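You operate a simulated robot arm through the tools that you are given. There is no shell and no other tool.

You are at the controls of a simulated robot arm. One attempt, no reset.

## Task
Set the flow to 10 litres a minute, then switch the pack off.
Fine: isolator on, start key; blue flow knob, by the flow display; stop key, then isolator off.

The check looks at the end state, three seconds after you hand in, the way a careful person would. Anything else that was tipped, shoved, dropped, spilled or broken makes it a failure.

## Robot
A 6-joint arm with a two-finger gripper, fixed in place. Base frame: the origin is at the foot of the arm, x ahead of it, y to its left, z up. Readings come in mm, rad, newtons and seconds.
With the tool pointing down near the work surface it reaches from about 140 to 680 mm from the base axis. Its first joint turns from -1.152 to 1.152 rad. Payload 2.45 kg.
The TCP is the grasp point between the finger pads, 30 mm short of the fingertips. In the tool frame z runs along the fingers and y along their closing line. The gripper opens to 106 mm. The gripper's body begins 79 mm behind the TCP.
Orientation is told as [roll, pitch, yaw] about the base's x, y, z axes, in that order, counted from this pose: with the fingers straight down and closing along the base's y, the tool's x points along the base's -x, its y along +y and its z along -z.

## Interface
- The arm moves only by the tool move_arm. Its arguments are lists of equal length, an entry for each row: "rot": the turn, a rotation vector about the base's x, y, z in degrees, a list of three; "dp": the shift along the base's x, y, z in mm, a list of three; "hand": the finger opening in mm, from 0 to 106. In form: {"rot": [[wx, wy, wz], ...], "dp": [[x, y, z], ...], "hand": [hand, ...]}. A call has 1 to 20 rows; each row shifts and turns the commanded pose from where the row before left it. Each row takes 0.2 s and may step no farther than 50 mm and 0.15 rad from the row before; otherwise, or with a gripper value out of range, the whole call is refused. Where a pose cannot be reached the arm comes as near as it can. A force on the tool above 40 N (or 10 N above the force at the start of the call, whichever is more), or a blocked arm, ends the call early, and 0.2 s more pass. Each finger travels about 153 mm/s and halts on what it meets, pressing with about 21 N; the grip force reading is that of the motor and also rises with nothing between the fingers. The clock runs only during rows and for 0.2 s after the last one: add rows that do not move to give the fingers time. The reply holds the time, the measured pose of the TCP, the force on the tool along the base axes, the opening and the grip force, in the units named above and with some noise, with the torque about the TCP (base axes, N m) and any sound that the robot's microphone picked up.
- Cameras (640 x 400 px; columns grow to the right, rows downward): "scene" is fixed at [70.3, 425.3, 1409.4]; the picture's right is [-0.63, -0.78, 0.00], its down [-0.42, 0.34, -0.84] and it looks along [0.65, -0.53, -0.54] (base axes); focal length 214 px, centre (320, 200). "wrist" rides on the gripper at [76, -2, -106] in the tool frame; the picture's right is [0.02, 1.00, 0.00], its down [-0.78, 0.02, -0.62] and it looks along [-0.62, 0.01, 0.78] (tool axes); focal length 247 px, centre (320, 200). There is no depth. A picture from a camera that has moved, and an enlarged one, comes with that camera's place and axes in the base frame and with its lens.
- grab_frame(camera): a new picture of that camera. No time passes.
- zoom(camera, box): a new picture of the part [left, top, right, bottom] of that camera's present view, enlarged. No time passes.
- hand_in(): hands the job in; it is judged then, once.

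Places have to be worked out from the pictures, the camera data and where the tool is seen. Open the gripper and draw the arm clear of the work before you hand the job in, unless the task says otherwise.

The tools are called after "Call:" by a JSON object that holds its "fn" and its "kwargs". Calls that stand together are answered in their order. move_arm: Moves the arm, as the interface text tells. Its arguments: {"type":"object","properties":{"rot":{"type":"array","items":{"type":"array","items":{"type":"number"}}},"dp":{"type":"array","items":{"type":"array","items":{"type":"number"}}},"hand":{"type":"array","items":{"type":"number"}}},"required":["rot","dp","hand"]} The other tools are called the same way: grab_frame (camera) takes a picture; zoom (camera, box) takes an enlarged picture of a part of a camera's view; hand_in () hands the job in.

At the start:

```text
time: 0.0
ee_pos: [311.0, 116.4, 1334.6]
ee_rot: [0.0, 0.001, -0.001]
ft_force: [-0.2, -0.6, 0.1]
torque: [0.02, 0.03, -0.02]
grip_width: 106.0
finger_force: 0.1
```

scene: 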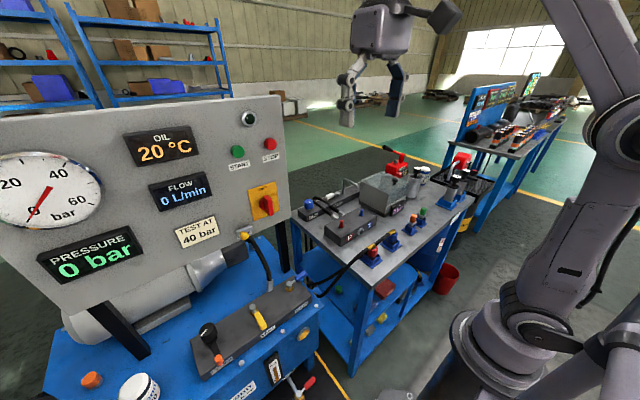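
wrist: 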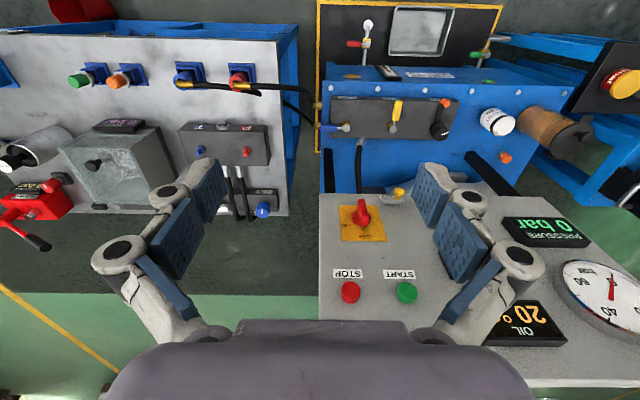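

I start by looking closely at the panel and the controls before moving anything.

Call:
{"fn": "zoom", "kwargs": {"camera": "scene", "box": [100, 90, 320, 260]}}

Call:
{"fn": "zoom", "kwargs": {"camera": "scene", "box": [60, 250, 340, 400]}}

Call:
{"fn": "zoom", "kwargs": {"camera": "scene", "box": [280, 140, 500, 300]}}

Call:
{"fn": "zoom", "kwargs": {"camera": "wrist", "box": [300, 60, 640, 220]}}

```text
2.35 times, centred on (210, 175) of scene
camera zoom: at [70.3, 425.3, 1409.4], right [-0.63, -0.78, 0.0], down [-0.42, 0.34, -0.84], along [0.65, -0.53, -0.54], focal length 505 px, centre (579, 259)
```

zoom: 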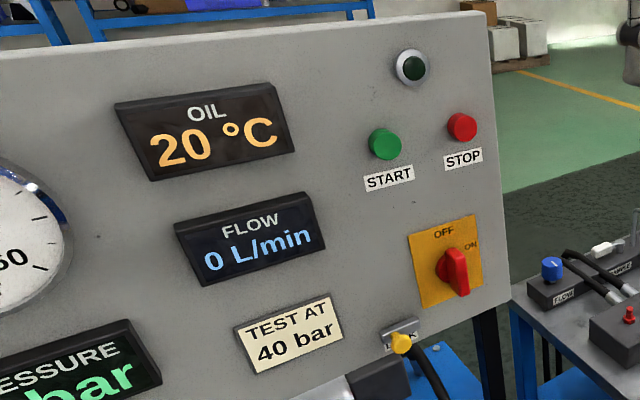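

```text
2.29 times, centred on (200, 325) of scene
camera zoom: at [70.3, 425.3, 1409.4], right [-0.63, -0.78, 0.0], down [-0.42, 0.34, -0.84], along [0.65, -0.53, -0.54], focal length 490 px, centre (594, -86)
```

zoom: 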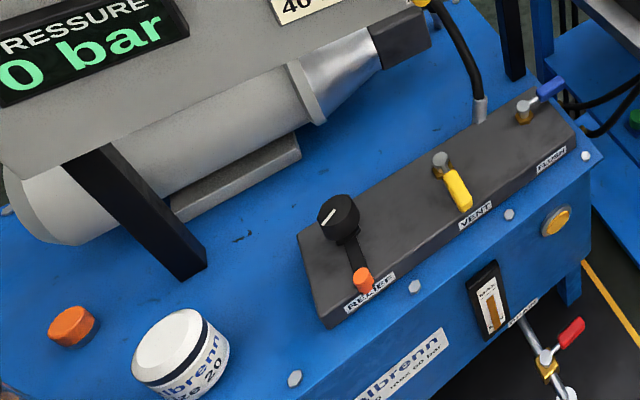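

```text
2.50 times, centred on (390, 220) of scene
camera zoom: at [70.3, 425.3, 1409.4], right [-0.63, -0.78, 0.0], down [-0.42, 0.34, -0.84], along [0.65, -0.53, -0.54], focal length 536 px, centre (145, 150)
```

zoom: 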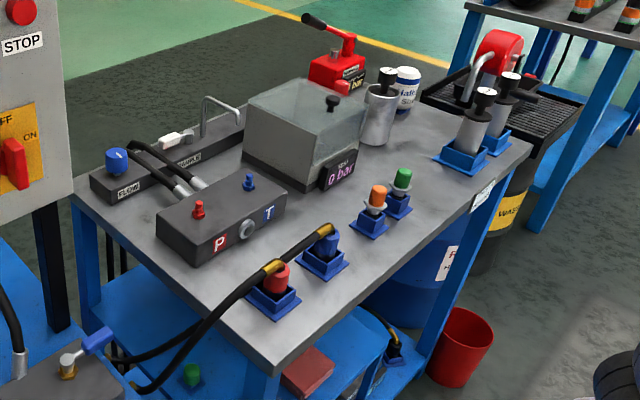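

```text
1.88 times, centred on (470, 140) of wrist
camera zoom: at [233.9, 113.6, 1440.3], right [-0.02, 1.0, 0.0], down [0.78, 0.02, 0.62], along [0.62, 0.01, -0.78], focal length 465 px, centre (38, 313)
```

zoom: 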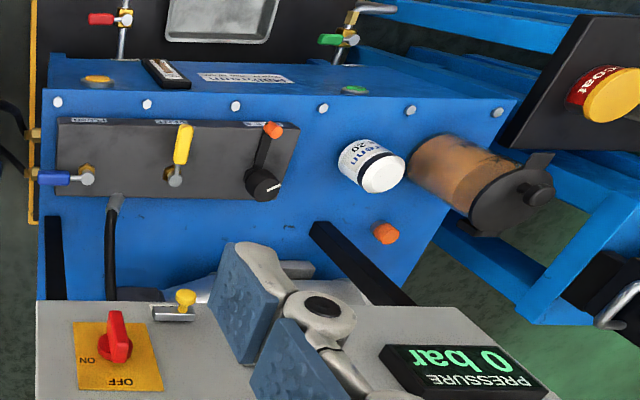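

The panel seems vertical, facing the robot at about x = 600: START about (596, 260, 1222), isolator handle about (593, 208, 1036), blue FLOW knob on the side bench about (761, -66, 836). I zoom further on each control to read the orientation and labels.

Call:
{"fn": "zoom", "kwargs": {"camera": "scene", "box": [225, 100, 305, 250]}}

Call:
{"fn": "zoom", "kwargs": {"camera": "scene", "box": [290, 180, 370, 230]}}

Call:
{"fn": "zoom", "kwargs": {"camera": "wrist", "box": [160, 110, 320, 230]}}

Call:
{"fn": "zoom", "kwargs": {"camera": "wrist", "box": [320, 180, 440, 320]}}

Call:
{"fn": "zoom", "kwargs": {"camera": "scene", "box": [420, 0, 640, 400]}}

```text
2.67 times, centred on (265, 175) of scene
camera zoom: at [70.3, 425.3, 1409.4], right [-0.63, -0.78, 0.0], down [-0.42, 0.34, -0.84], along [0.65, -0.53, -0.54], focal length 572 px, centre (467, 267)
```

zoom: 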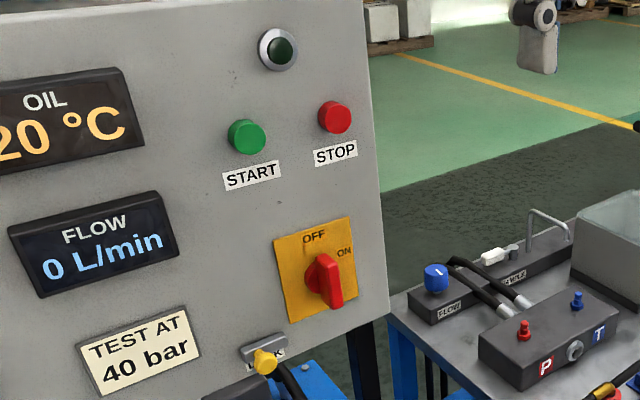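

```text
8.00 times, centred on (330, 205) of scene
camera zoom: at [70.3, 425.3, 1409.4], right [-0.63, -0.78, 0.0], down [-0.42, 0.34, -0.84], along [0.65, -0.53, -0.54], focal length 1716 px, centre (240, 160)
```

zoom: 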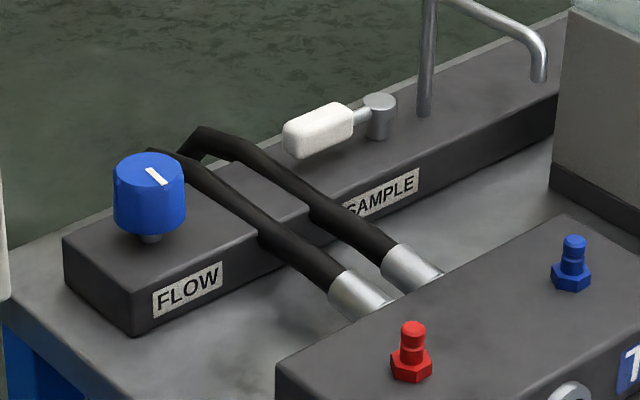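

```text
3.33 times, centred on (240, 170) of wrist
camera zoom: at [233.9, 113.6, 1440.3], right [-0.02, 1.0, 0.0], down [0.78, 0.02, 0.62], along [0.62, 0.01, -0.78], focal length 823 px, centre (587, 300)
```

zoom: 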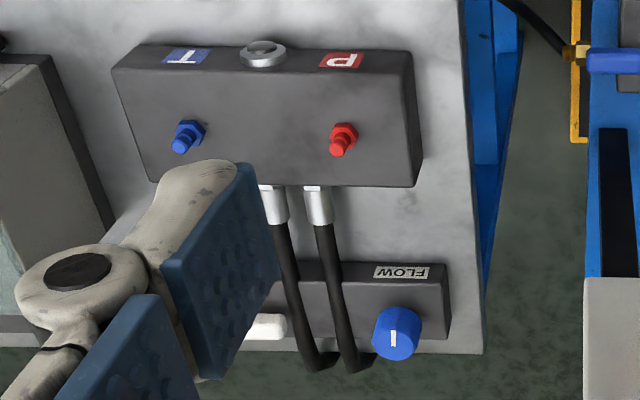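

```text
2.86 times, centred on (380, 250) of wrist
camera zoom: at [233.9, 113.6, 1440.3], right [-0.02, 1.0, 0.0], down [0.78, 0.02, 0.62], along [0.62, 0.01, -0.78], focal length 706 px, centre (149, 57)
```

zoom: 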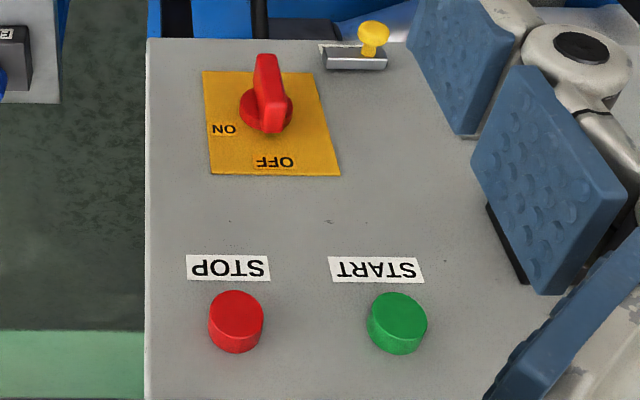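

```text
1.00 times, centred on (530, 200) of scene (not enlarged: the box is as wide or as high as the picture)
camera zoom: at [70.3, 425.3, 1409.4], right [-0.63, -0.78, 0.0], down [-0.42, 0.34, -0.84], along [0.65, -0.53, -0.54], focal length 214 px, centre (110, 200)
```

zoom: 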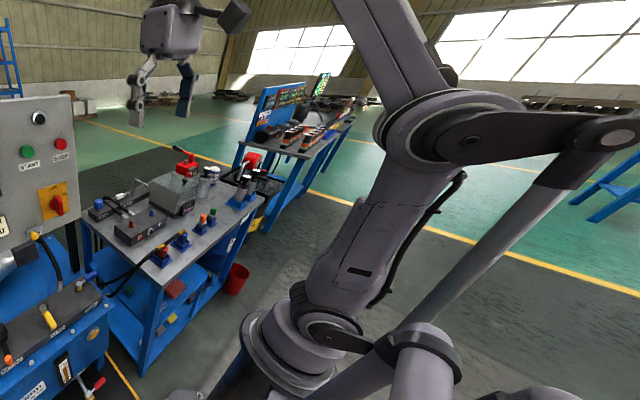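

The isolator handle is vertical (OFF), with ON to the operator's right, and the FLOW knob's white mark points toward the robot. I pitch the wrist so the camera looks straight at the panel and lower the tool for a good close look, staying well clear of the panel.

Call:
{"fn": "move_arm", "kwargs": {"rot": [[0, -7.36, 0], [0, -7.36, 0], [0, -7.36, 0], [0, -7.36, 0], [0, -7.36, 0], [0, -7.36, 0], [0, -7.36, 0]], "dp": [[3, 10, -30], [3, 10, -30], [3, 10, -30], [3, 10, -30], [3, 10, -30], [3, 10, -30], [3, 10, -30]], "hand": [106, 106, 106, 106, 106, 106, 106]}}

Call:
{"fn": "grab_frame", "kwargs": {"camera": "wrist"}}

Call:
{"fn": "grab_frame", "kwargs": {"camera": "scene"}}

```text
time: 1.6
ee_pos: [332.0, 186.1, 1124.5]
ee_rot: [0.0, -0.902, 0.0]
ft_force: [0.1, 0.6, -0.2]
torque: [0.02, 0.0, -0.04]
grip_width: 106.0
finger_force: 0.0
```

```text
taken
camera wrist: at [201.0, 184.6, 1130.3], right [-0.01, 1.0, -0.02], down [0.0, 0.02, 1.0], along [1.0, 0.01, 0.0], focal length 247 px, centre (320, 200)
```

wrist: 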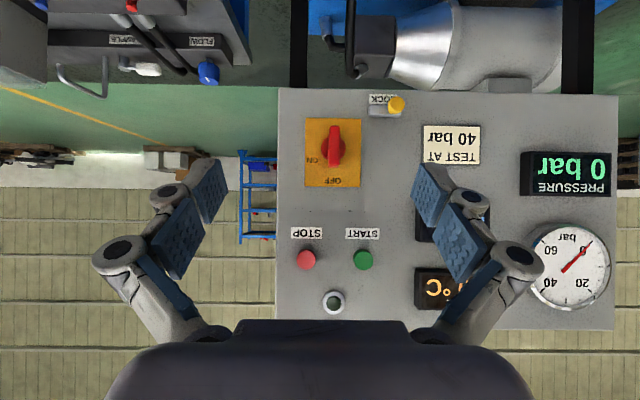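

```text
taken
```

scene: 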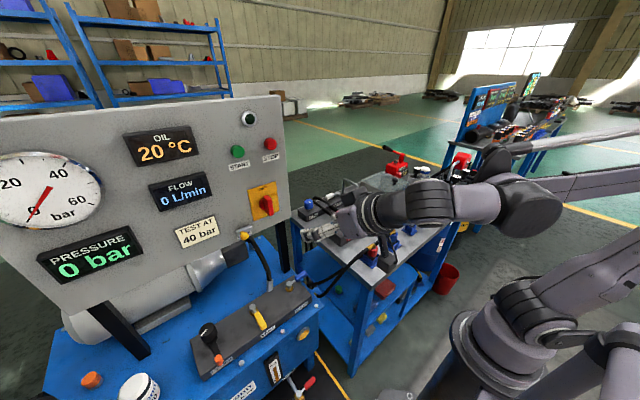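

The camera now looks square at the panel. I zoom on the isolator, LOCK item and keys.

Call:
{"fn": "zoom", "kwargs": {"camera": "wrist", "box": [280, 90, 420, 200]}}

Call:
{"fn": "zoom", "kwargs": {"camera": "wrist", "box": [280, 220, 420, 320]}}

Call:
{"fn": "zoom", "kwargs": {"camera": "wrist", "box": [110, 20, 270, 120]}}

Call:
{"fn": "zoom", "kwargs": {"camera": "scene", "box": [225, 170, 295, 260]}}

```text
3.64 times, centred on (350, 145) of wrist
camera zoom: at [201.0, 184.6, 1130.3], right [-0.01, 1.0, -0.02], down [0.0, 0.02, 1.0], along [1.0, 0.01, 0.0], focal length 898 px, centre (211, 400)
```

zoom: 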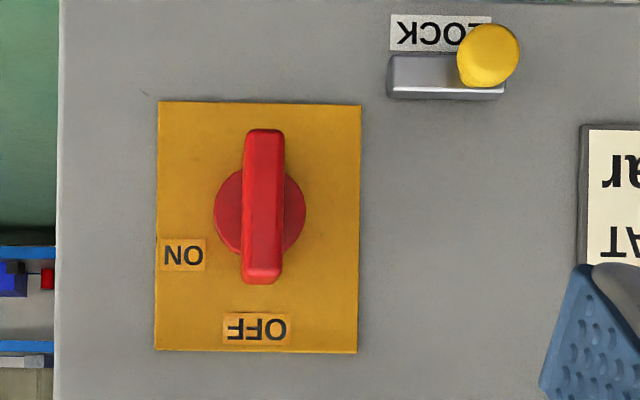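

```text
4.00 times, centred on (350, 270) of wrist
camera zoom: at [201.0, 184.6, 1130.3], right [-0.01, 1.0, -0.02], down [0.0, 0.02, 1.0], along [1.0, 0.01, 0.0], focal length 988 px, centre (200, -80)
```

zoom: 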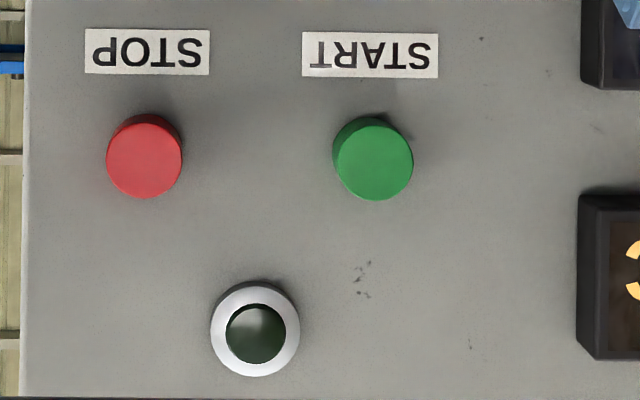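

```text
4.00 times, centred on (190, 70) of wrist
camera zoom: at [201.0, 184.6, 1130.3], right [-0.01, 1.0, -0.02], down [0.0, 0.02, 1.0], along [1.0, 0.01, 0.0], focal length 988 px, centre (840, 720)
```

zoom: 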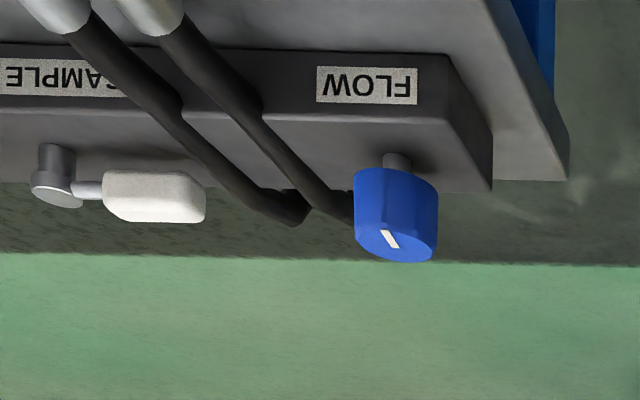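

```text
4.44 times, centred on (260, 215) of scene
camera zoom: at [70.3, 425.3, 1409.4], right [-0.63, -0.78, 0.0], down [-0.42, 0.34, -0.84], along [0.65, -0.53, -0.54], focal length 953 px, centre (587, 133)
```

zoom: 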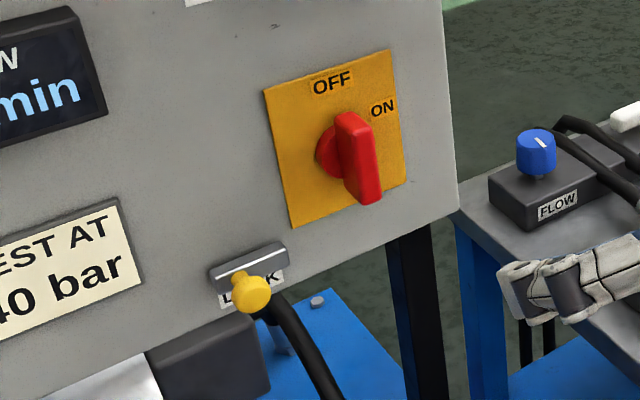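

Isolator handle is a ~65 x 18 mm red bar at about (580, 206, 1048) with the ON label about 60° clockwise of OFF. I turn the tool fully horizontal in front of the handle, with the tips about 110 mm short of it.

Call:
{"fn": "move_arm", "kwargs": {"rot": [[0, -7.66, 0], [0, -7.66, 0], [0, -7.66, 0], [0, -7.66, 0], [0, -7.68, 0]], "dp": [[19, 4, -15.3], [19, 4, -15.3], [19, 4, -15.3], [19, 4, -15.3], [19, 4, -15.3]], "hand": [106, 106, 106, 106, 106]}}

Call:
{"fn": "grab_frame", "kwargs": {"camera": "wrist"}}

Call:
{"fn": "grab_frame", "kwargs": {"camera": "scene"}}

```text
time: 2.8
ee_pos: [426.1, 206.9, 1049.9]
ee_rot: [-0.885, -1.572, 0.885]
ft_force: [0.4, -0.1, -0.2]
torque: [0.01, 0.01, 0.0]
grip_width: 106.0
finger_force: 0.1
```

```text
taken
camera wrist: at [318.9, 203.5, 972.2], right [0.0, 1.0, -0.02], down [-0.62, 0.02, 0.78], along [0.78, 0.01, 0.62], focal length 247 px, centre (320, 200)
```

wrist: 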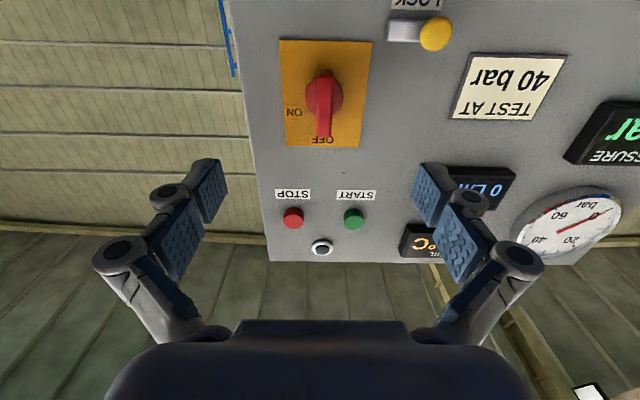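

```text
taken
```

scene: 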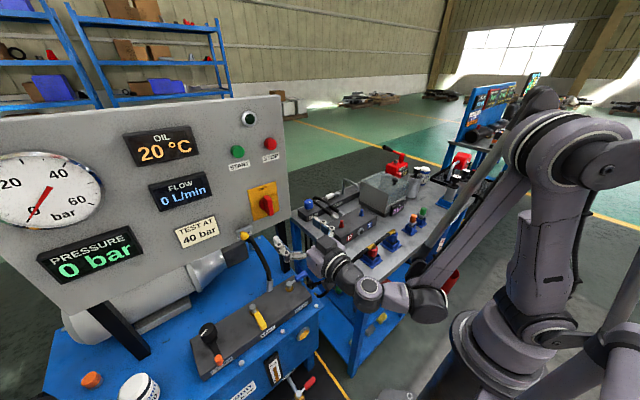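

The tool is now horizontal. I zoom to triangulate the handle precisely from this second viewpoint.

Call:
{"fn": "zoom", "kwargs": {"camera": "wrist", "box": [270, 30, 390, 160]}}

Call:
{"fn": "zoom", "kwargs": {"camera": "wrist", "box": [270, 170, 390, 270]}}

```text
3.08 times, centred on (330, 95) of wrist
camera zoom: at [318.9, 203.5, 972.2], right [0.0, 1.0, -0.02], down [-0.62, 0.02, 0.78], along [0.78, 0.01, 0.62], focal length 760 px, centre (289, 523)
```

zoom: 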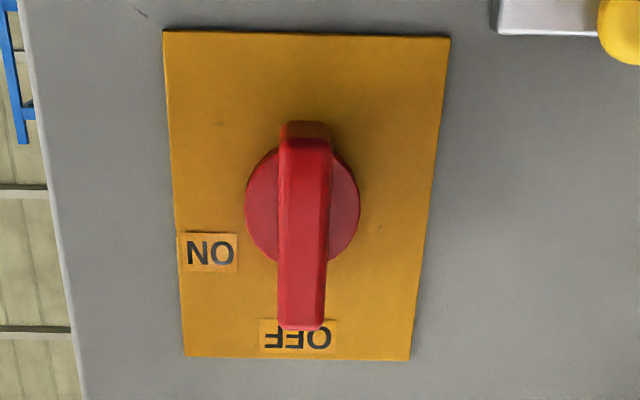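

```text
4.00 times, centred on (330, 220) of wrist
camera zoom: at [318.9, 203.5, 972.2], right [0.0, 1.0, -0.02], down [-0.62, 0.02, 0.78], along [0.78, 0.01, 0.62], focal length 988 px, centre (280, 120)
```

zoom: 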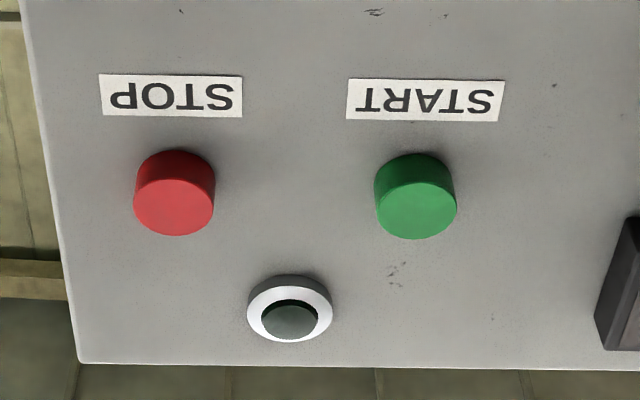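

Triangulation gives the yellow plate face at x≈597, switch axis at (y 208, z 1050), base disc face at x≈590, bar front at x≈565, bar ~18 mm thick. I narrow the fingers to 50 mm and advance until the tips are just short of the bar.

Call:
{"fn": "move_arm", "kwargs": {"rot": [[0, 0, 0], [0, 0, 0], [0, 0, 0], [0, 0, 0], [0, 0, 0]], "dp": [[20, 0.3, 0], [25, 0.3, 0], [25, 0.3, 0], [25, 0, 0], [9, 0, 0]], "hand": [80, 55, 50, 50, 50]}}

Call:
{"fn": "grab_frame", "kwargs": {"camera": "wrist"}}

Call:
{"fn": "zoom", "kwargs": {"camera": "scene", "box": [220, 150, 360, 290]}}

```text
time: 4.0
ee_pos: [531.3, 206.8, 1047.8]
ee_rot: [-0.213, -1.569, 0.213]
ft_force: [0.2, 0.0, -0.8]
torque: [-0.02, -0.02, 0.01]
grip_width: 49.9
finger_force: 0.1
```

```text
taken
camera wrist: at [424.1, 203.9, 971.4], right [0.0, 1.0, -0.02], down [-0.62, 0.02, 0.78], along [0.78, 0.01, 0.62], focal length 247 px, centre (320, 200)
```

wrist: 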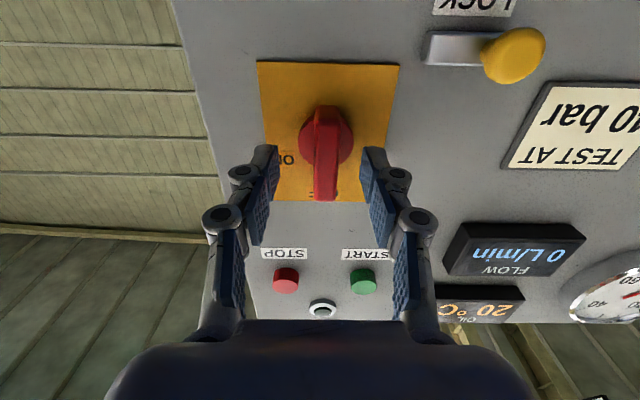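

```text
2.86 times, centred on (290, 220) of scene
camera zoom: at [70.3, 425.3, 1409.4], right [-0.63, -0.78, 0.0], down [-0.42, 0.34, -0.84], along [0.65, -0.53, -0.54], focal length 613 px, centre (406, 143)
```

zoom: 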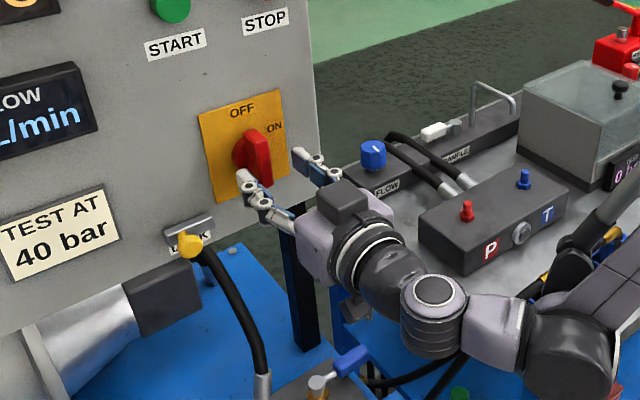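

The bar appears a few mm to the +y side of the finger centre line. I zoom to measure this before moving in.

Call:
{"fn": "zoom", "kwargs": {"camera": "wrist", "box": [230, 80, 410, 220]}}

```text
2.86 times, centred on (320, 150) of wrist
camera zoom: at [424.1, 203.9, 971.4], right [0.0, 1.0, -0.02], down [-0.62, 0.02, 0.78], along [0.78, 0.01, 0.62], focal length 706 px, centre (320, 343)
```

zoom: 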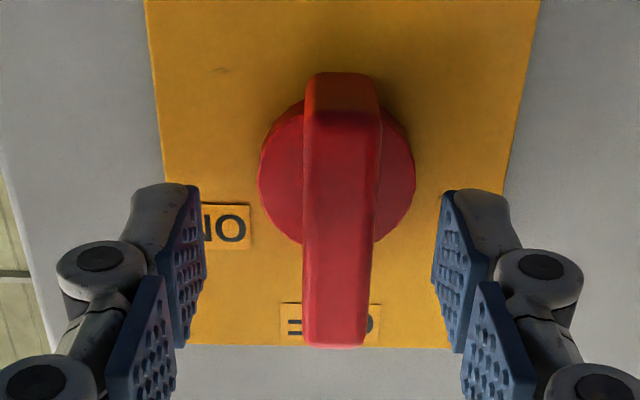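

The bar sits about 3.8 mm to +y of the finger centre. I correct y, advance until the tips are about 6 mm short of the base disc, then close on the bar.

Call:
{"fn": "move_arm", "kwargs": {"rot": [[0, 0, 0], [0, 0, 0], [0, 0, 0]], "dp": [[0, 3.8, 0.5], [12, 0, 0], [11, 0, 0]], "hand": [50, 50, 50]}}

Call:
{"fn": "zoom", "kwargs": {"camera": "wrist", "box": [230, 80, 410, 220]}}

```text
time: 4.8
ee_pos: [553.1, 212.3, 1049.8]
ee_rot: [-0.209, -1.57, 0.211]
ft_force: [-0.7, 0.3, 0.0]
torque: [0.0, -0.01, -0.01]
grip_width: 50.1
finger_force: 0.1
```

```text
2.86 times, centred on (320, 150) of wrist
camera zoom: at [446.5, 209.8, 972.4], right [0.0, 1.0, -0.02], down [-0.62, 0.02, 0.78], along [0.78, 0.01, 0.62], focal length 706 px, centre (320, 343)
```

zoom: 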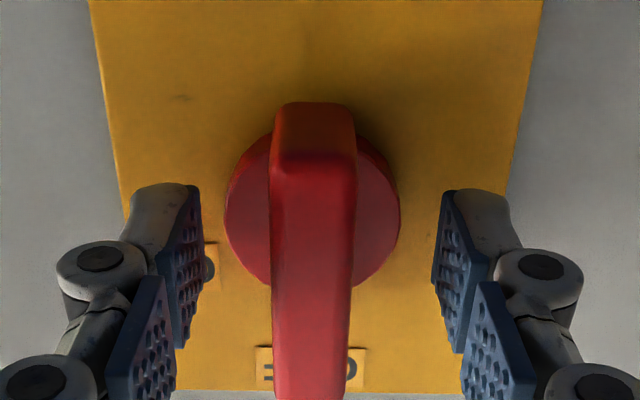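

Now the bar is about 1.5 mm to the -y side, so I shift by that and close the fingers on it.

Call:
{"fn": "move_arm", "kwargs": {"rot": [[0, 0, 0], [0, 0, 0], [0, 0, 0], [0, 0, 0]], "dp": [[0, -1.5, 0], [0, 0, 0], [0, 0, 0], [0, 0, 0]], "hand": [40, 25, 10, 10]}}

Call:
{"fn": "zoom", "kwargs": {"camera": "wrist", "box": [230, 80, 410, 220]}}

```text
time: 5.8
ee_pos: [553.5, 209.5, 1048.4]
ee_rot: [-0.222, -1.568, 0.223]
ft_force: [0.9, 2.5, -0.5]
torque: [0.02, 0.04, 0.12]
grip_width: 15.9
finger_force: 41.7
```

```text
2.86 times, centred on (320, 150) of wrist
camera zoom: at [446.8, 208.0, 972.2], right [0.0, 1.0, -0.02], down [-0.62, 0.02, 0.78], along [0.78, 0.02, 0.62], focal length 706 px, centre (320, 343)
```

zoom: 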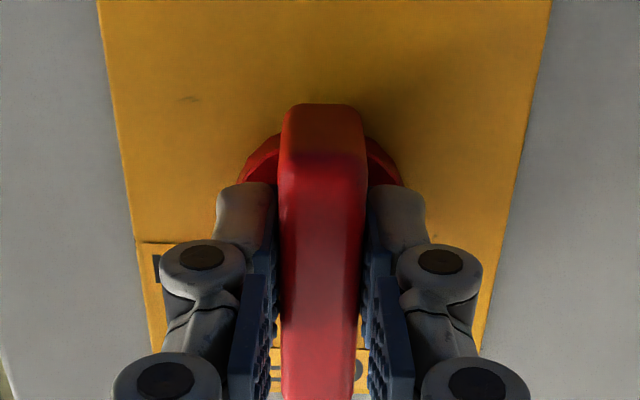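

The bar is gripped (15.9 mm) with almost no side load. I turn about +x (clockwise as the operator sees it) in steps and watch the torque.

Call:
{"fn": "move_arm", "kwargs": {"rot": [[8, 0, 0], [8, 0, 0], [8, 0, 0], [8, 0, 0]], "dp": [[0, 0, 0], [0, 0, 0], [0, 0, 0], [0, 0, 0]], "hand": [10, 10, 10, 10]}}

Call:
{"fn": "zoom", "kwargs": {"camera": "scene", "box": [225, 150, 325, 250]}}

```text
time: 6.8
ee_pos: [553.2, 211.1, 1050.7]
ee_rot: [1.57, -1.014, -1.563]
ft_force: [19.2, 12.5, 16.1]
torque: [-0.03, -1.14, -0.15]
grip_width: 15.6
finger_force: 41.9
```

```text
4.00 times, centred on (275, 200) of scene
camera zoom: at [70.5, 425.6, 1409.3], right [-0.63, -0.78, 0.0], down [-0.42, 0.34, -0.84], along [0.65, -0.53, -0.54], focal length 858 px, centre (500, 200)
```

zoom: 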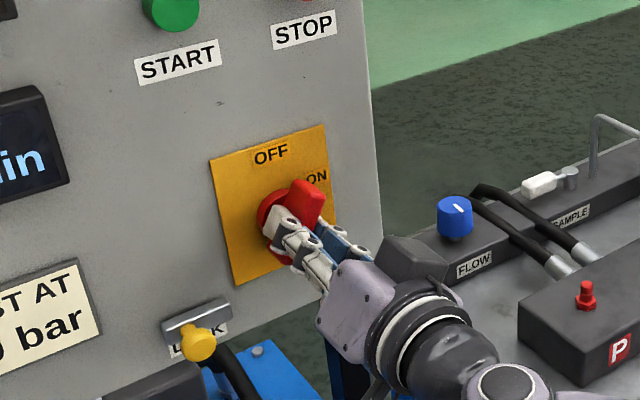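

The handle follows (32° turned), but side force is building (about 20 N toward +y/+z, 19 N in x), so the switch axis must sit slightly higher than my tool axis. I nudge the tool in the direction of the push to relieve it.

Call:
{"fn": "move_arm", "kwargs": {"rot": [[0, 0, 0], [0, 0, 0]], "dp": [[0.5, 0.5, 1.0], [0.5, 0.3, 1.0]], "hand": [10, 10]}}

```text
time: 7.4
ee_pos: [553.2, 210.0, 1049.9]
ee_rot: [1.56, -1.006, -1.558]
ft_force: [-7.0, 9.6, -22.9]
torque: [-0.02, -0.09, -0.12]
grip_width: 15.7
finger_force: 41.4
```

Stiffness is about 20 N/mm, so the misfit is under a millimetre. I take back most of the z nudge and continue turning two more steps.

Call:
{"fn": "move_arm", "kwargs": {"rot": [[0, 0, 0], [8, 0, 0], [8, 0, 0]], "dp": [[-0.3, 0.4, -1.1], [0, 0, 0], [0, 0, 0]], "hand": [10, 10, 10]}}

Call:
{"fn": "zoom", "kwargs": {"camera": "scene", "box": [225, 90, 325, 250]}}

```text
time: 8.2
ee_pos: [553.4, 210.7, 1049.9]
ee_rot: [1.568, -0.729, -1.565]
ft_force: [-23.0, 5.8, -28.1]
torque: [-0.01, 0.79, 0.2]
grip_width: 16.1
finger_force: 41.8
```

```text
2.50 times, centred on (275, 170) of scene
camera zoom: at [70.1, 425.7, 1409.3], right [-0.63, -0.78, 0.0], down [-0.42, 0.34, -0.84], along [0.65, -0.53, -0.54], focal length 536 px, centre (432, 275)
```

zoom: 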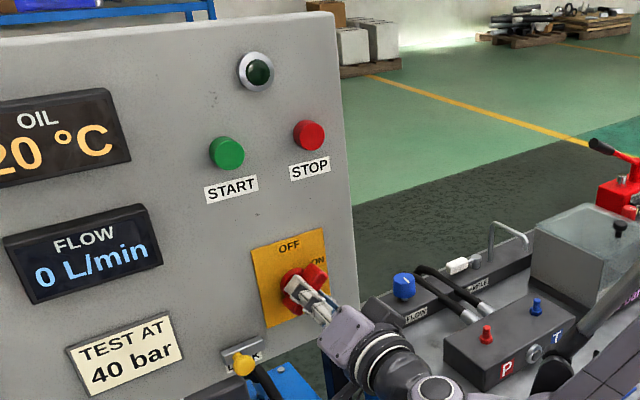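

Turned 48°; forces of -23 N in x and -28 N in z are from slight drift, so I relieve in those directions and continue to about 62°.

Call:
{"fn": "move_arm", "kwargs": {"rot": [[0, 0, 0], [0, 0, 0], [7, 0, 0], [7, 0, 0]], "dp": [[-0.8, 0.2, -1.2], [0, 0, 0], [0, 0, 0], [0, 0, 0]], "hand": [10, 10, 10, 10]}}

Call:
{"fn": "zoom", "kwargs": {"camera": "scene", "box": [225, 90, 325, 250]}}

Call:
{"fn": "grab_frame", "kwargs": {"camera": "wrist"}}

```text
time: 9.2
ee_pos: [553.5, 208.8, 1050.4]
ee_rot: [1.572, -0.49, -1.57]
ft_force: [-1.7, 6.6, 13.8]
torque: [-0.02, -0.08, 0.93]
grip_width: 15.9
finger_force: 41.1
```

```text
2.50 times, centred on (275, 170) of scene
camera zoom: at [70.0, 425.4, 1409.4], right [-0.63, -0.78, 0.0], down [-0.42, 0.34, -0.84], along [0.65, -0.53, -0.54], focal length 536 px, centre (432, 275)
```

zoom: 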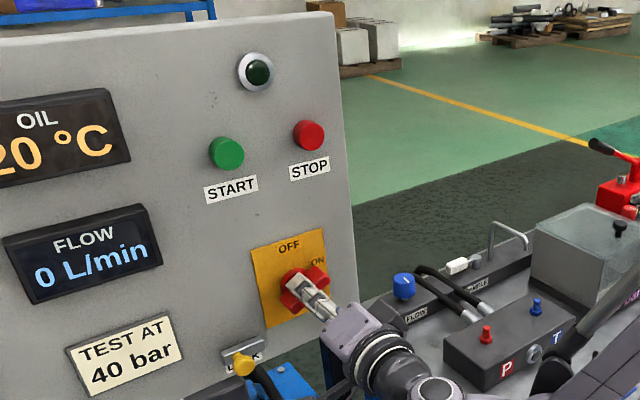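

```text
taken
camera wrist: at [447.3, 276.4, 1011.5], right [0.0, 0.49, 0.87], down [-0.62, -0.68, 0.38], along [0.78, -0.54, 0.31], focal length 247 px, centre (320, 200)
```

wrist: 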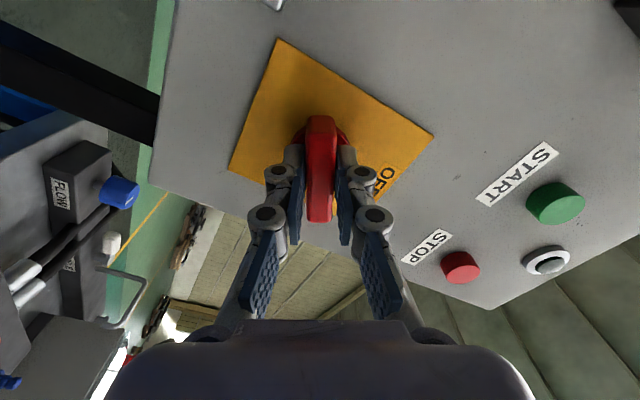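

At 62° the torque about the switch axis is still near zero, so there's no end stop yet and no click was heard. I continue turning toward 90°, relieving forces slightly.

Call:
{"fn": "move_arm", "kwargs": {"rot": [[0, 0, 0], [7, 0, 0], [7, 0, 0]], "dp": [[0, 0.3, 0.6], [0, 0, 0], [0, 0, 0]], "hand": [10, 10, 10]}}

Call:
{"fn": "grab_frame", "kwargs": {"camera": "wrist"}}

```text
time: 10.0
ee_pos: [555.1, 210.5, 1049.7]
ee_rot: [1.572, -0.245, -1.57]
ft_force: [2.6, 11.0, 22.6]
torque: [-0.01, -0.87, -0.86]
grip_width: 16.0
finger_force: 42.0
```

```text
taken
camera wrist: at [447.3, 283.6, 1028.9], right [0.0, 0.26, 0.96], down [-0.62, -0.76, 0.21], along [0.78, -0.6, 0.16], focal length 247 px, centre (320, 200)
```

wrist: 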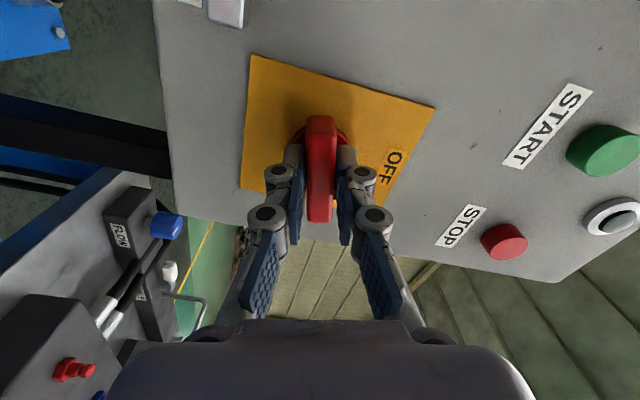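

At 76° it still turns freely. I relieve the z push and go on to 90°.

Call:
{"fn": "move_arm", "kwargs": {"rot": [[0, 0, 0], [7, 0, 0], [7, 0, 0]], "dp": [[0, 0.5, 1.0], [0, 0, 0], [0, 0, 0]], "hand": [10, 10, 10]}}

Call:
{"fn": "zoom", "kwargs": {"camera": "scene", "box": [225, 90, 325, 250]}}

Call:
{"fn": "grab_frame", "kwargs": {"camera": "wrist"}}

```text
time: 10.9
ee_pos: [554.7, 209.2, 1051.2]
ee_rot: [1.518, -0.036, -1.54]
ft_force: [-10.2, 1.3, 6.6]
torque: [0.02, -1.11, -0.49]
grip_width: 16.4
finger_force: 41.8
out of reach, approached as far as the arm can: row 3
stopped in row 3: the force on the tool passed its limit at 41 N (the readings are from after the stop); the commanded pose is now the measured one
```

```text
2.50 times, centred on (275, 170) of scene
camera zoom: at [69.9, 425.3, 1409.4], right [-0.63, -0.78, 0.0], down [-0.42, 0.34, -0.84], along [0.66, -0.53, -0.54], focal length 536 px, centre (432, 275)
```

zoom: 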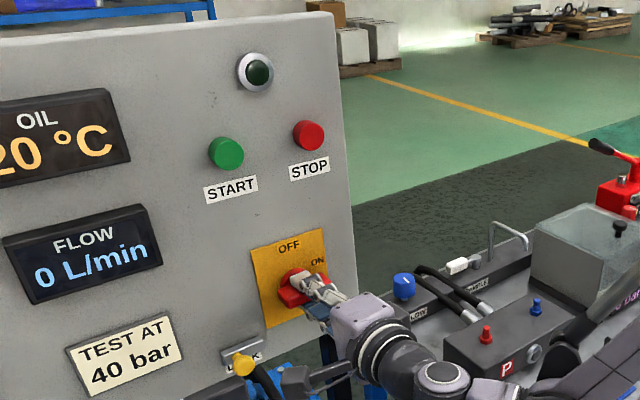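

```text
taken
camera wrist: at [445.4, 281.9, 1051.7], right [0.05, 0.06, 1.0], down [-0.59, -0.8, 0.08], along [0.8, -0.6, -0.01], focal length 247 px, centre (320, 200)
```

wrist: 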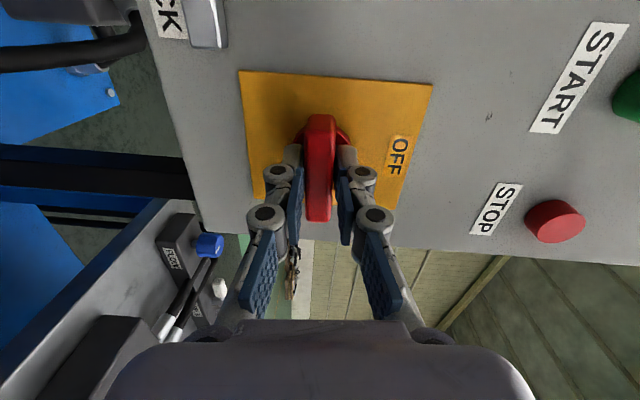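

The handle is now near horizontal (~88°), and the wrist has reached its turning limit. I release the bar, back off straight along -x, and check where the switch ended up.

Call:
{"fn": "move_arm", "kwargs": {"rot": [[0, 0, 0], [0, 0, 0], [0, 0, 0], [0, 0, 0], [0, 0, 0]], "dp": [[0, 0, 0], [0, 0, 0], [-20, 0, 0], [-30, 0, 0], [-40, 0, 0]], "hand": [40, 50, 50, 50, 50]}}

Call:
{"fn": "grab_frame", "kwargs": {"camera": "wrist"}}

Call:
{"fn": "zoom", "kwargs": {"camera": "scene", "box": [225, 90, 325, 250]}}

```text
time: 12.2
ee_pos: [465.8, 204.9, 1051.5]
ee_rot: [1.503, -0.045, -1.538]
ft_force: [-0.1, 0.3, -0.6]
torque: [0.01, 0.0, -0.01]
grip_width: 50.2
finger_force: 0.0
```

```text
taken
camera wrist: at [357.5, 278.0, 1053.1], right [0.07, 0.07, 1.0], down [-0.59, -0.8, 0.09], along [0.8, -0.6, -0.01], focal length 247 px, centre (320, 200)
```

wrist: 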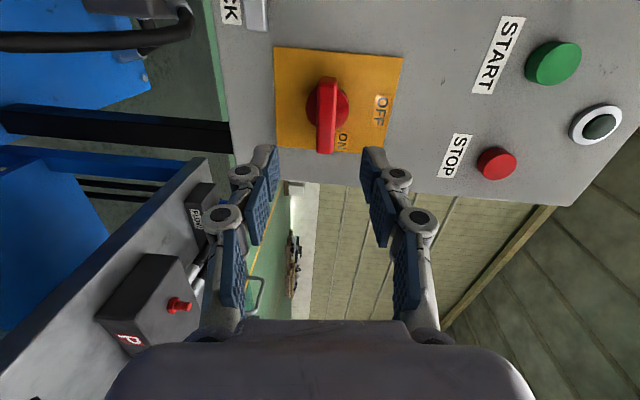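

```text
2.50 times, centred on (275, 170) of scene
camera zoom: at [70.3, 425.3, 1409.4], right [-0.63, -0.78, 0.0], down [-0.42, 0.34, -0.84], along [0.65, -0.53, -0.54], focal length 536 px, centre (432, 275)
```

zoom: 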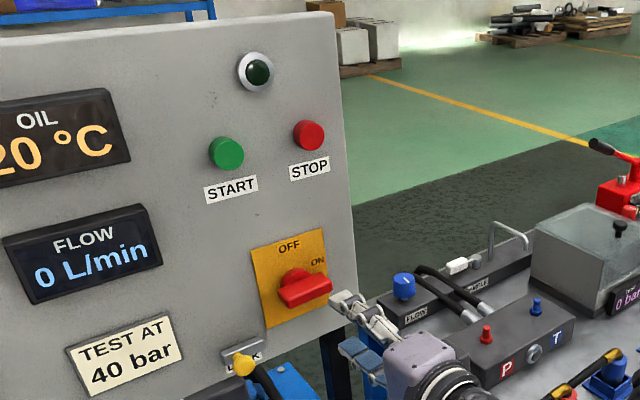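

The isolator bar is now horizontal at ON. Next I square the tool, roll it back and bring closed fingers in front of the START key, judged at about (586, 260, 1226), stopping with the tips ~35 mm short.

Call:
{"fn": "move_arm", "kwargs": {"rot": [[0, -3.9, -1.7], [-7.94, 0, 0], [-7.94, 0, 0], [-7.94, 0, 0], [-7.94, 0, 0], [-7.94, 0, 0], [-7.94, 0, 0], [-7.94, 0, 0], [-7.94, 0, 0], [-7.94, 0, 0], [-7.94, 0, 0], [-7.94, 0, 0]], "dp": [[0, 4.6, 14.5], [5, 4.6, 14.5], [5, 4.6, 14.5], [5, 4.6, 14.5], [5, 4.6, 14.5], [5, 4.6, 14.5], [5, 4.6, 14.5], [5, 4.6, 14.5], [5, 4.6, 14.5], [5, 4.6, 14.5], [5, 4.6, 14.5], [4, 4.6, 14.5]], "hand": [50, 50, 40, 30, 20, 10, 0, 0, 0, 0, 0, 0]}}

Call:
{"fn": "grab_frame", "kwargs": {"camera": "wrist"}}

Call:
{"fn": "grab_frame", "kwargs": {"camera": "scene"}}

```text
time: 14.8
ee_pos: [524.8, 258.5, 1224.9]
ee_rot: [-1.418, -1.532, 1.377]
ft_force: [-0.1, 0.9, 0.5]
torque: [0.0, -0.02, 0.0]
grip_width: 0.0
finger_force: 20.8
out of reach, approached as far as the arm can: row 1
```

```text
taken
camera wrist: at [417.7, 258.3, 1149.2], right [0.04, 1.0, -0.06], down [-0.61, 0.07, 0.79], along [0.79, 0.01, 0.62], focal length 247 px, centre (320, 200)
```

wrist: 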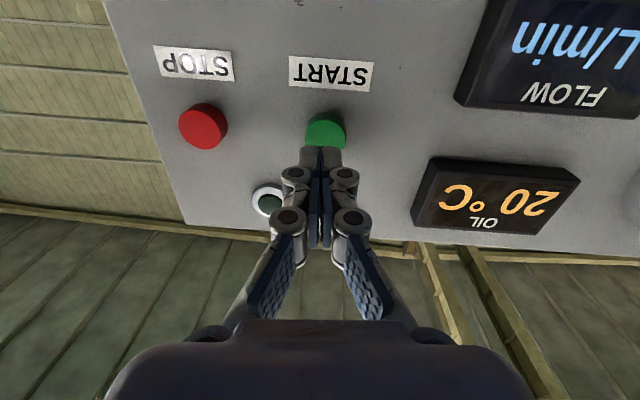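

```text
taken
```

scene: 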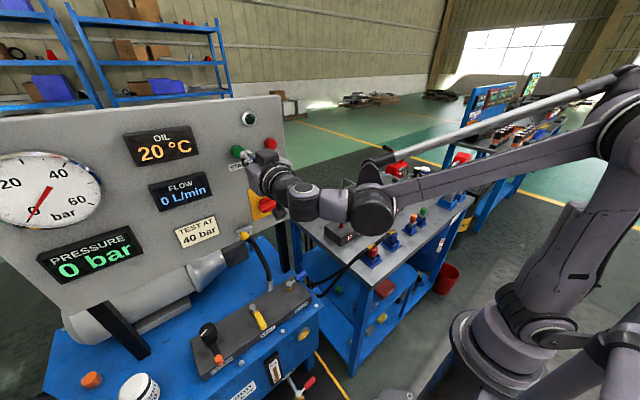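

The tool is skewed by about 2°, so I square it up and then zoom to check aim against the START key.

Call:
{"fn": "move_arm", "kwargs": {"rot": [[2.2, -0.3, 2.4], [0, 0, 0]], "dp": [[0, 0, 0], [0, 0, 0]], "hand": [0, 0]}}

Call:
{"fn": "zoom", "kwargs": {"camera": "wrist", "box": [240, 60, 400, 210]}}

Call:
{"fn": "zoom", "kwargs": {"camera": "scene", "box": [200, 90, 320, 230]}}

```text
time: 15.3
ee_pos: [523.8, 258.3, 1225.2]
ee_rot: [0.967, -1.568, -0.965]
ft_force: [0.0, -0.7, 0.8]
torque: [0.0, 0.0, 0.02]
grip_width: 0.2
finger_force: 21.0
```

```text
2.67 times, centred on (320, 135) of wrist
camera zoom: at [417.5, 256.8, 1148.4], right [0.0, 1.0, -0.02], down [-0.62, 0.01, 0.78], along [0.78, 0.01, 0.62], focal length 659 px, centre (320, 373)
```

zoom: 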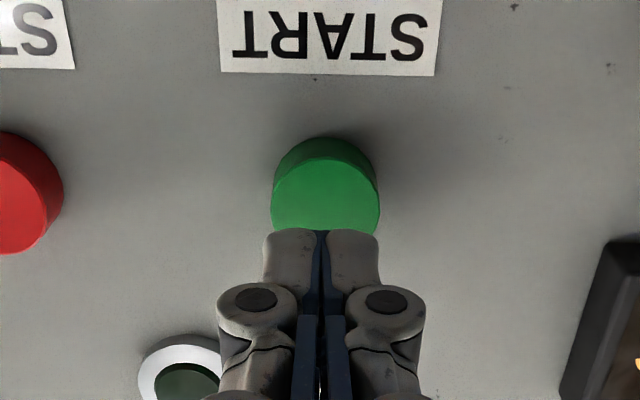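

```text
2.86 times, centred on (260, 160) of scene
camera zoom: at [70.3, 425.3, 1409.4], right [-0.63, -0.78, 0.0], down [-0.42, 0.34, -0.84], along [0.65, -0.53, -0.54], focal length 613 px, centre (491, 314)
```

zoom: 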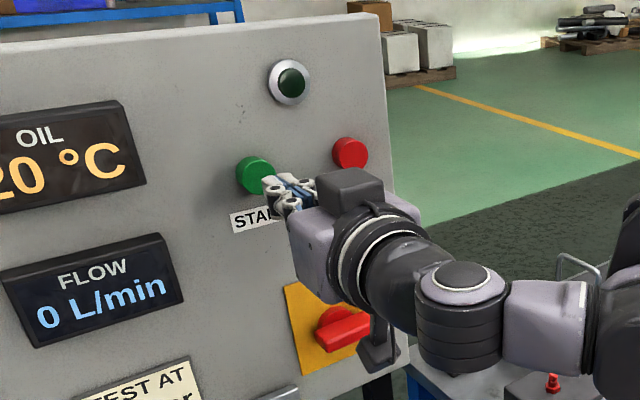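

Aim is good (key centre ≈ tool axis). I advance to just short of the key and then push in small steps, watching force and sound.

Call:
{"fn": "move_arm", "kwargs": {"rot": [[0, 0, 0], [0, 0, 0], [0, 0, 0], [0, 0, 0], [0, 0, 0]], "dp": [[14, 0.5, 0], [12, 0.5, 0], [3, 0, 0], [2, 0, 0], [2, 0, 0]], "hand": [0, 0, 0, 0, 0]}}

Call:
{"fn": "zoom", "kwargs": {"camera": "wrist", "box": [240, 60, 400, 210]}}

Call:
{"fn": "zoom", "kwargs": {"camera": "scene", "box": [100, 90, 320, 230]}}

```text
time: 16.6
ee_pos: [557.6, 261.7, 1225.1]
ee_rot: [0.935, -1.567, -0.934]
ft_force: [-0.8, -0.2, 0.1]
torque: [-0.02, 0.03, 0.01]
grip_width: 6.1
finger_force: 28.3
```

```text
2.67 times, centred on (320, 135) of wrist
camera zoom: at [450.4, 257.7, 1147.8], right [0.0, 1.0, -0.02], down [-0.62, 0.01, 0.78], along [0.78, 0.01, 0.62], focal length 659 px, centre (320, 373)
```

zoom: 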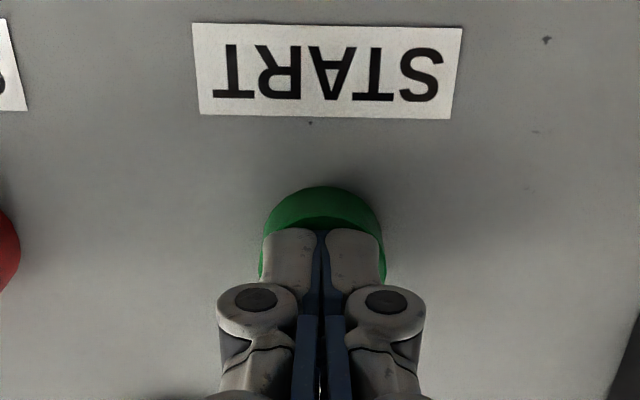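

```text
2.86 times, centred on (210, 160) of scene
camera zoom: at [70.3, 425.3, 1409.4], right [-0.63, -0.78, 0.0], down [-0.42, 0.34, -0.84], along [0.65, -0.53, -0.54], focal length 613 px, centre (634, 314)
```

zoom: 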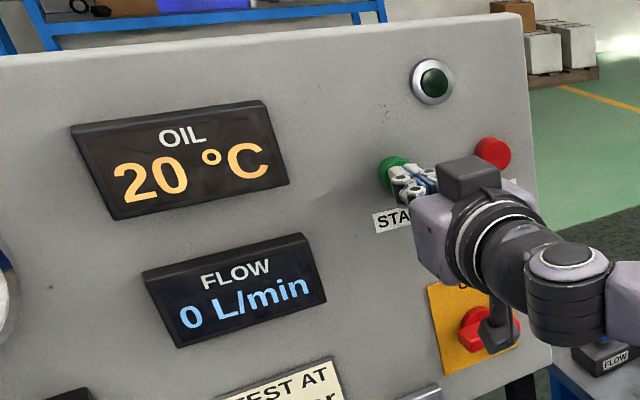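

No contact yet at tip x≈587. I keep pushing in 1.5 mm steps.

Call:
{"fn": "move_arm", "kwargs": {"rot": [[0, 0, 0], [0, 0, 0], [0, 0, 0]], "dp": [[1.5, 0, 0], [1.5, 0, 0], [1.5, 0, 0]], "hand": [0, 0, 0]}}

Call:
{"fn": "zoom", "kwargs": {"camera": "scene", "box": [100, 90, 320, 230]}}

```text
time: 17.4
ee_pos: [561.6, 260.6, 1225.0]
ee_rot: [0.949, -1.568, -0.947]
ft_force: [-2.3, -0.6, -2.2]
torque: [-0.01, 0.04, -0.02]
grip_width: 6.0
finger_force: 28.7
heard: click
```

```text
2.86 times, centred on (210, 160) of scene
camera zoom: at [70.2, 425.3, 1409.4], right [-0.63, -0.78, 0.0], down [-0.42, 0.34, -0.84], along [0.65, -0.53, -0.54], focal length 613 px, centre (634, 314)
```

zoom: 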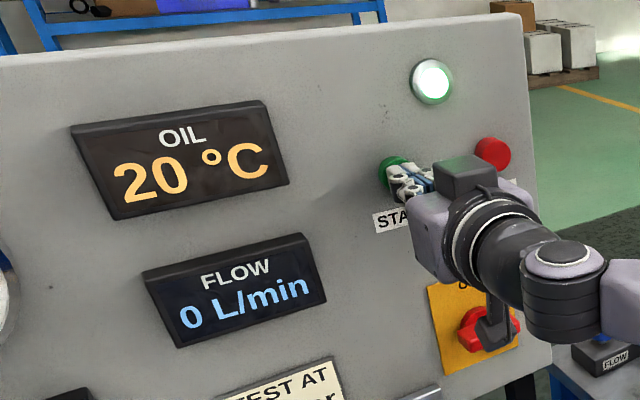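

A click was heard and the green lamp lit, so the pack is running. I back off from the key and look at the displays.

Call:
{"fn": "move_arm", "kwargs": {"rot": [[0, 0, 0], [0, 0, 0], [0, 0, 0], [0, 0, 0]], "dp": [[-15, 0, 0], [-30, 0, 0], [-40, 0, 0], [-40, 0, 0]], "hand": [0, 0, 0, 0]}}

Call:
{"fn": "grab_frame", "kwargs": {"camera": "scene"}}

Call:
{"fn": "grab_frame", "kwargs": {"camera": "wrist"}}

```text
time: 18.4
ee_pos: [438.0, 258.1, 1228.1]
ee_rot: [0.953, -1.567, -0.953]
ft_force: [-1.2, 0.2, 0.1]
torque: [0.0, -0.03, 0.0]
grip_width: 0.0
finger_force: 28.7
```

```text
taken
```

scene: 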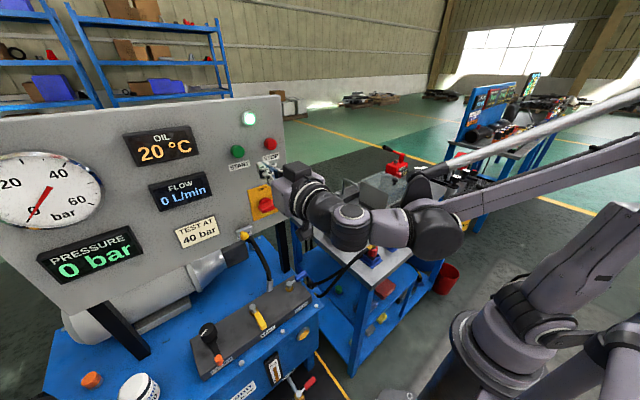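

```text
taken
camera wrist: at [330.6, 256.6, 1151.0], right [0.0, 1.0, -0.02], down [-0.62, 0.01, 0.78], along [0.78, 0.01, 0.62], focal length 247 px, centre (320, 200)
```

wrist: 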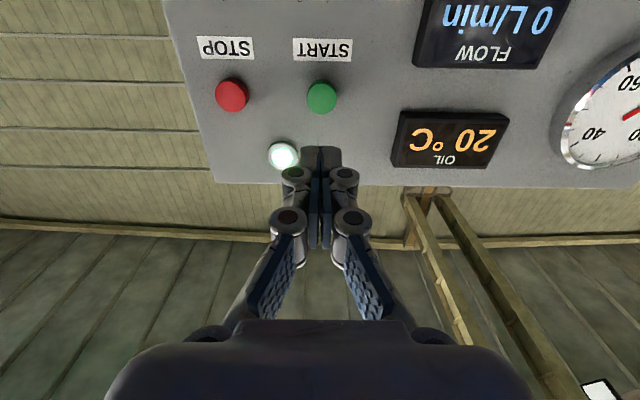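

The pack runs and flow reads 0. Now I move away from the panel to the right, pitching the tool down, to get a close look at the FLOW knob on the side bench.

Call:
{"fn": "move_arm", "kwargs": {"rot": [[0, 7.86, 0], [0, 7.86, 0], [0, 7.86, 0], [0, 7.86, 0], [0, 7.86, 0], [0, 7.86, 0], [0, 7.86, 0]], "dp": [[0, -42, -10], [5, -42, -15], [10, -42, -20], [10, -42, -20], [10, -42, -20], [15, -42, -20], [15, -42, -20]], "hand": [20, 40, 60, 80, 80, 80, 80]}}

Call:
{"fn": "grab_frame", "kwargs": {"camera": "wrist"}}

Call:
{"fn": "grab_frame", "kwargs": {"camera": "scene"}}

```text
time: 19.9
ee_pos: [498.4, -36.8, 1102.0]
ee_rot: [0.005, -0.607, -0.003]
ft_force: [-0.1, 0.2, 0.4]
torque: [0.03, 0.0, -0.02]
grip_width: 79.8
finger_force: 0.0
```

```text
taken
camera wrist: at [374.6, -38.6, 1145.4], right [-0.02, 1.0, -0.01], down [0.29, 0.01, 0.96], along [0.96, 0.01, -0.29], focal length 247 px, centre (320, 200)
```

wrist: 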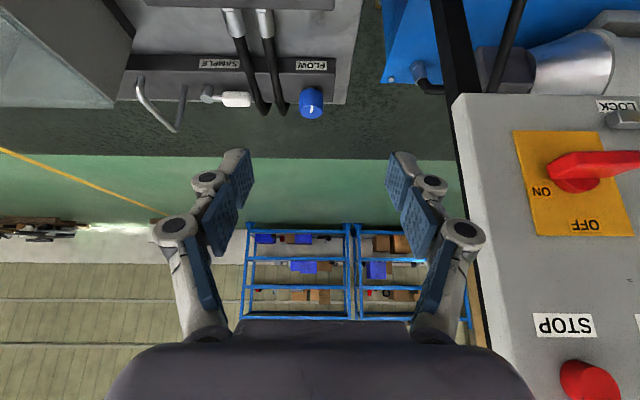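

```text
taken
```

scene: 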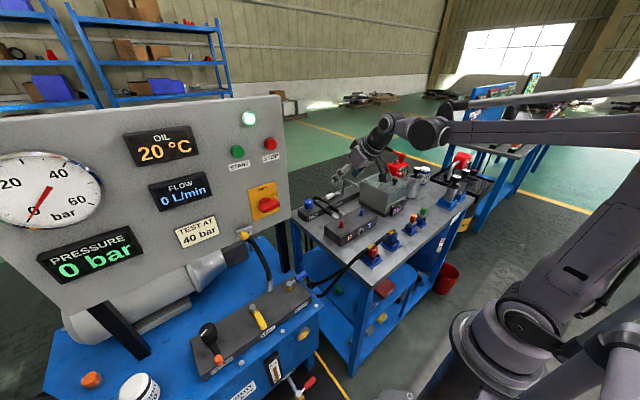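

I zoom on the FLOW knob and its surroundings from here.

Call:
{"fn": "zoom", "kwargs": {"camera": "wrist", "box": [190, 30, 370, 140]}}

Call:
{"fn": "zoom", "kwargs": {"camera": "scene", "box": [285, 170, 375, 240]}}

```text
3.56 times, centred on (280, 85) of wrist
camera zoom: at [374.6, -38.6, 1145.4], right [-0.02, 1.0, -0.01], down [0.29, 0.01, 0.96], along [0.96, 0.01, -0.29], focal length 878 px, centre (462, 609)
```

zoom: 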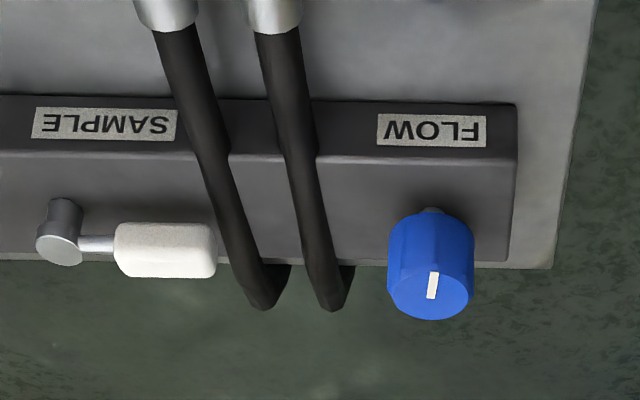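

```text
5.71 times, centred on (330, 205) of scene
camera zoom: at [70.3, 425.3, 1409.4], right [-0.63, -0.78, 0.0], down [-0.42, 0.34, -0.84], along [0.65, -0.53, -0.54], focal length 1226 px, centre (263, 171)
```

zoom: 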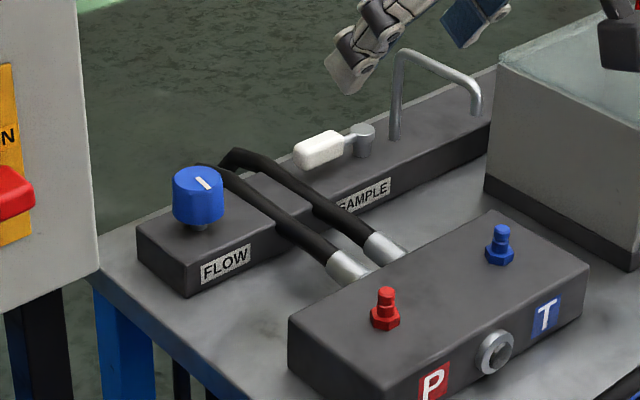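

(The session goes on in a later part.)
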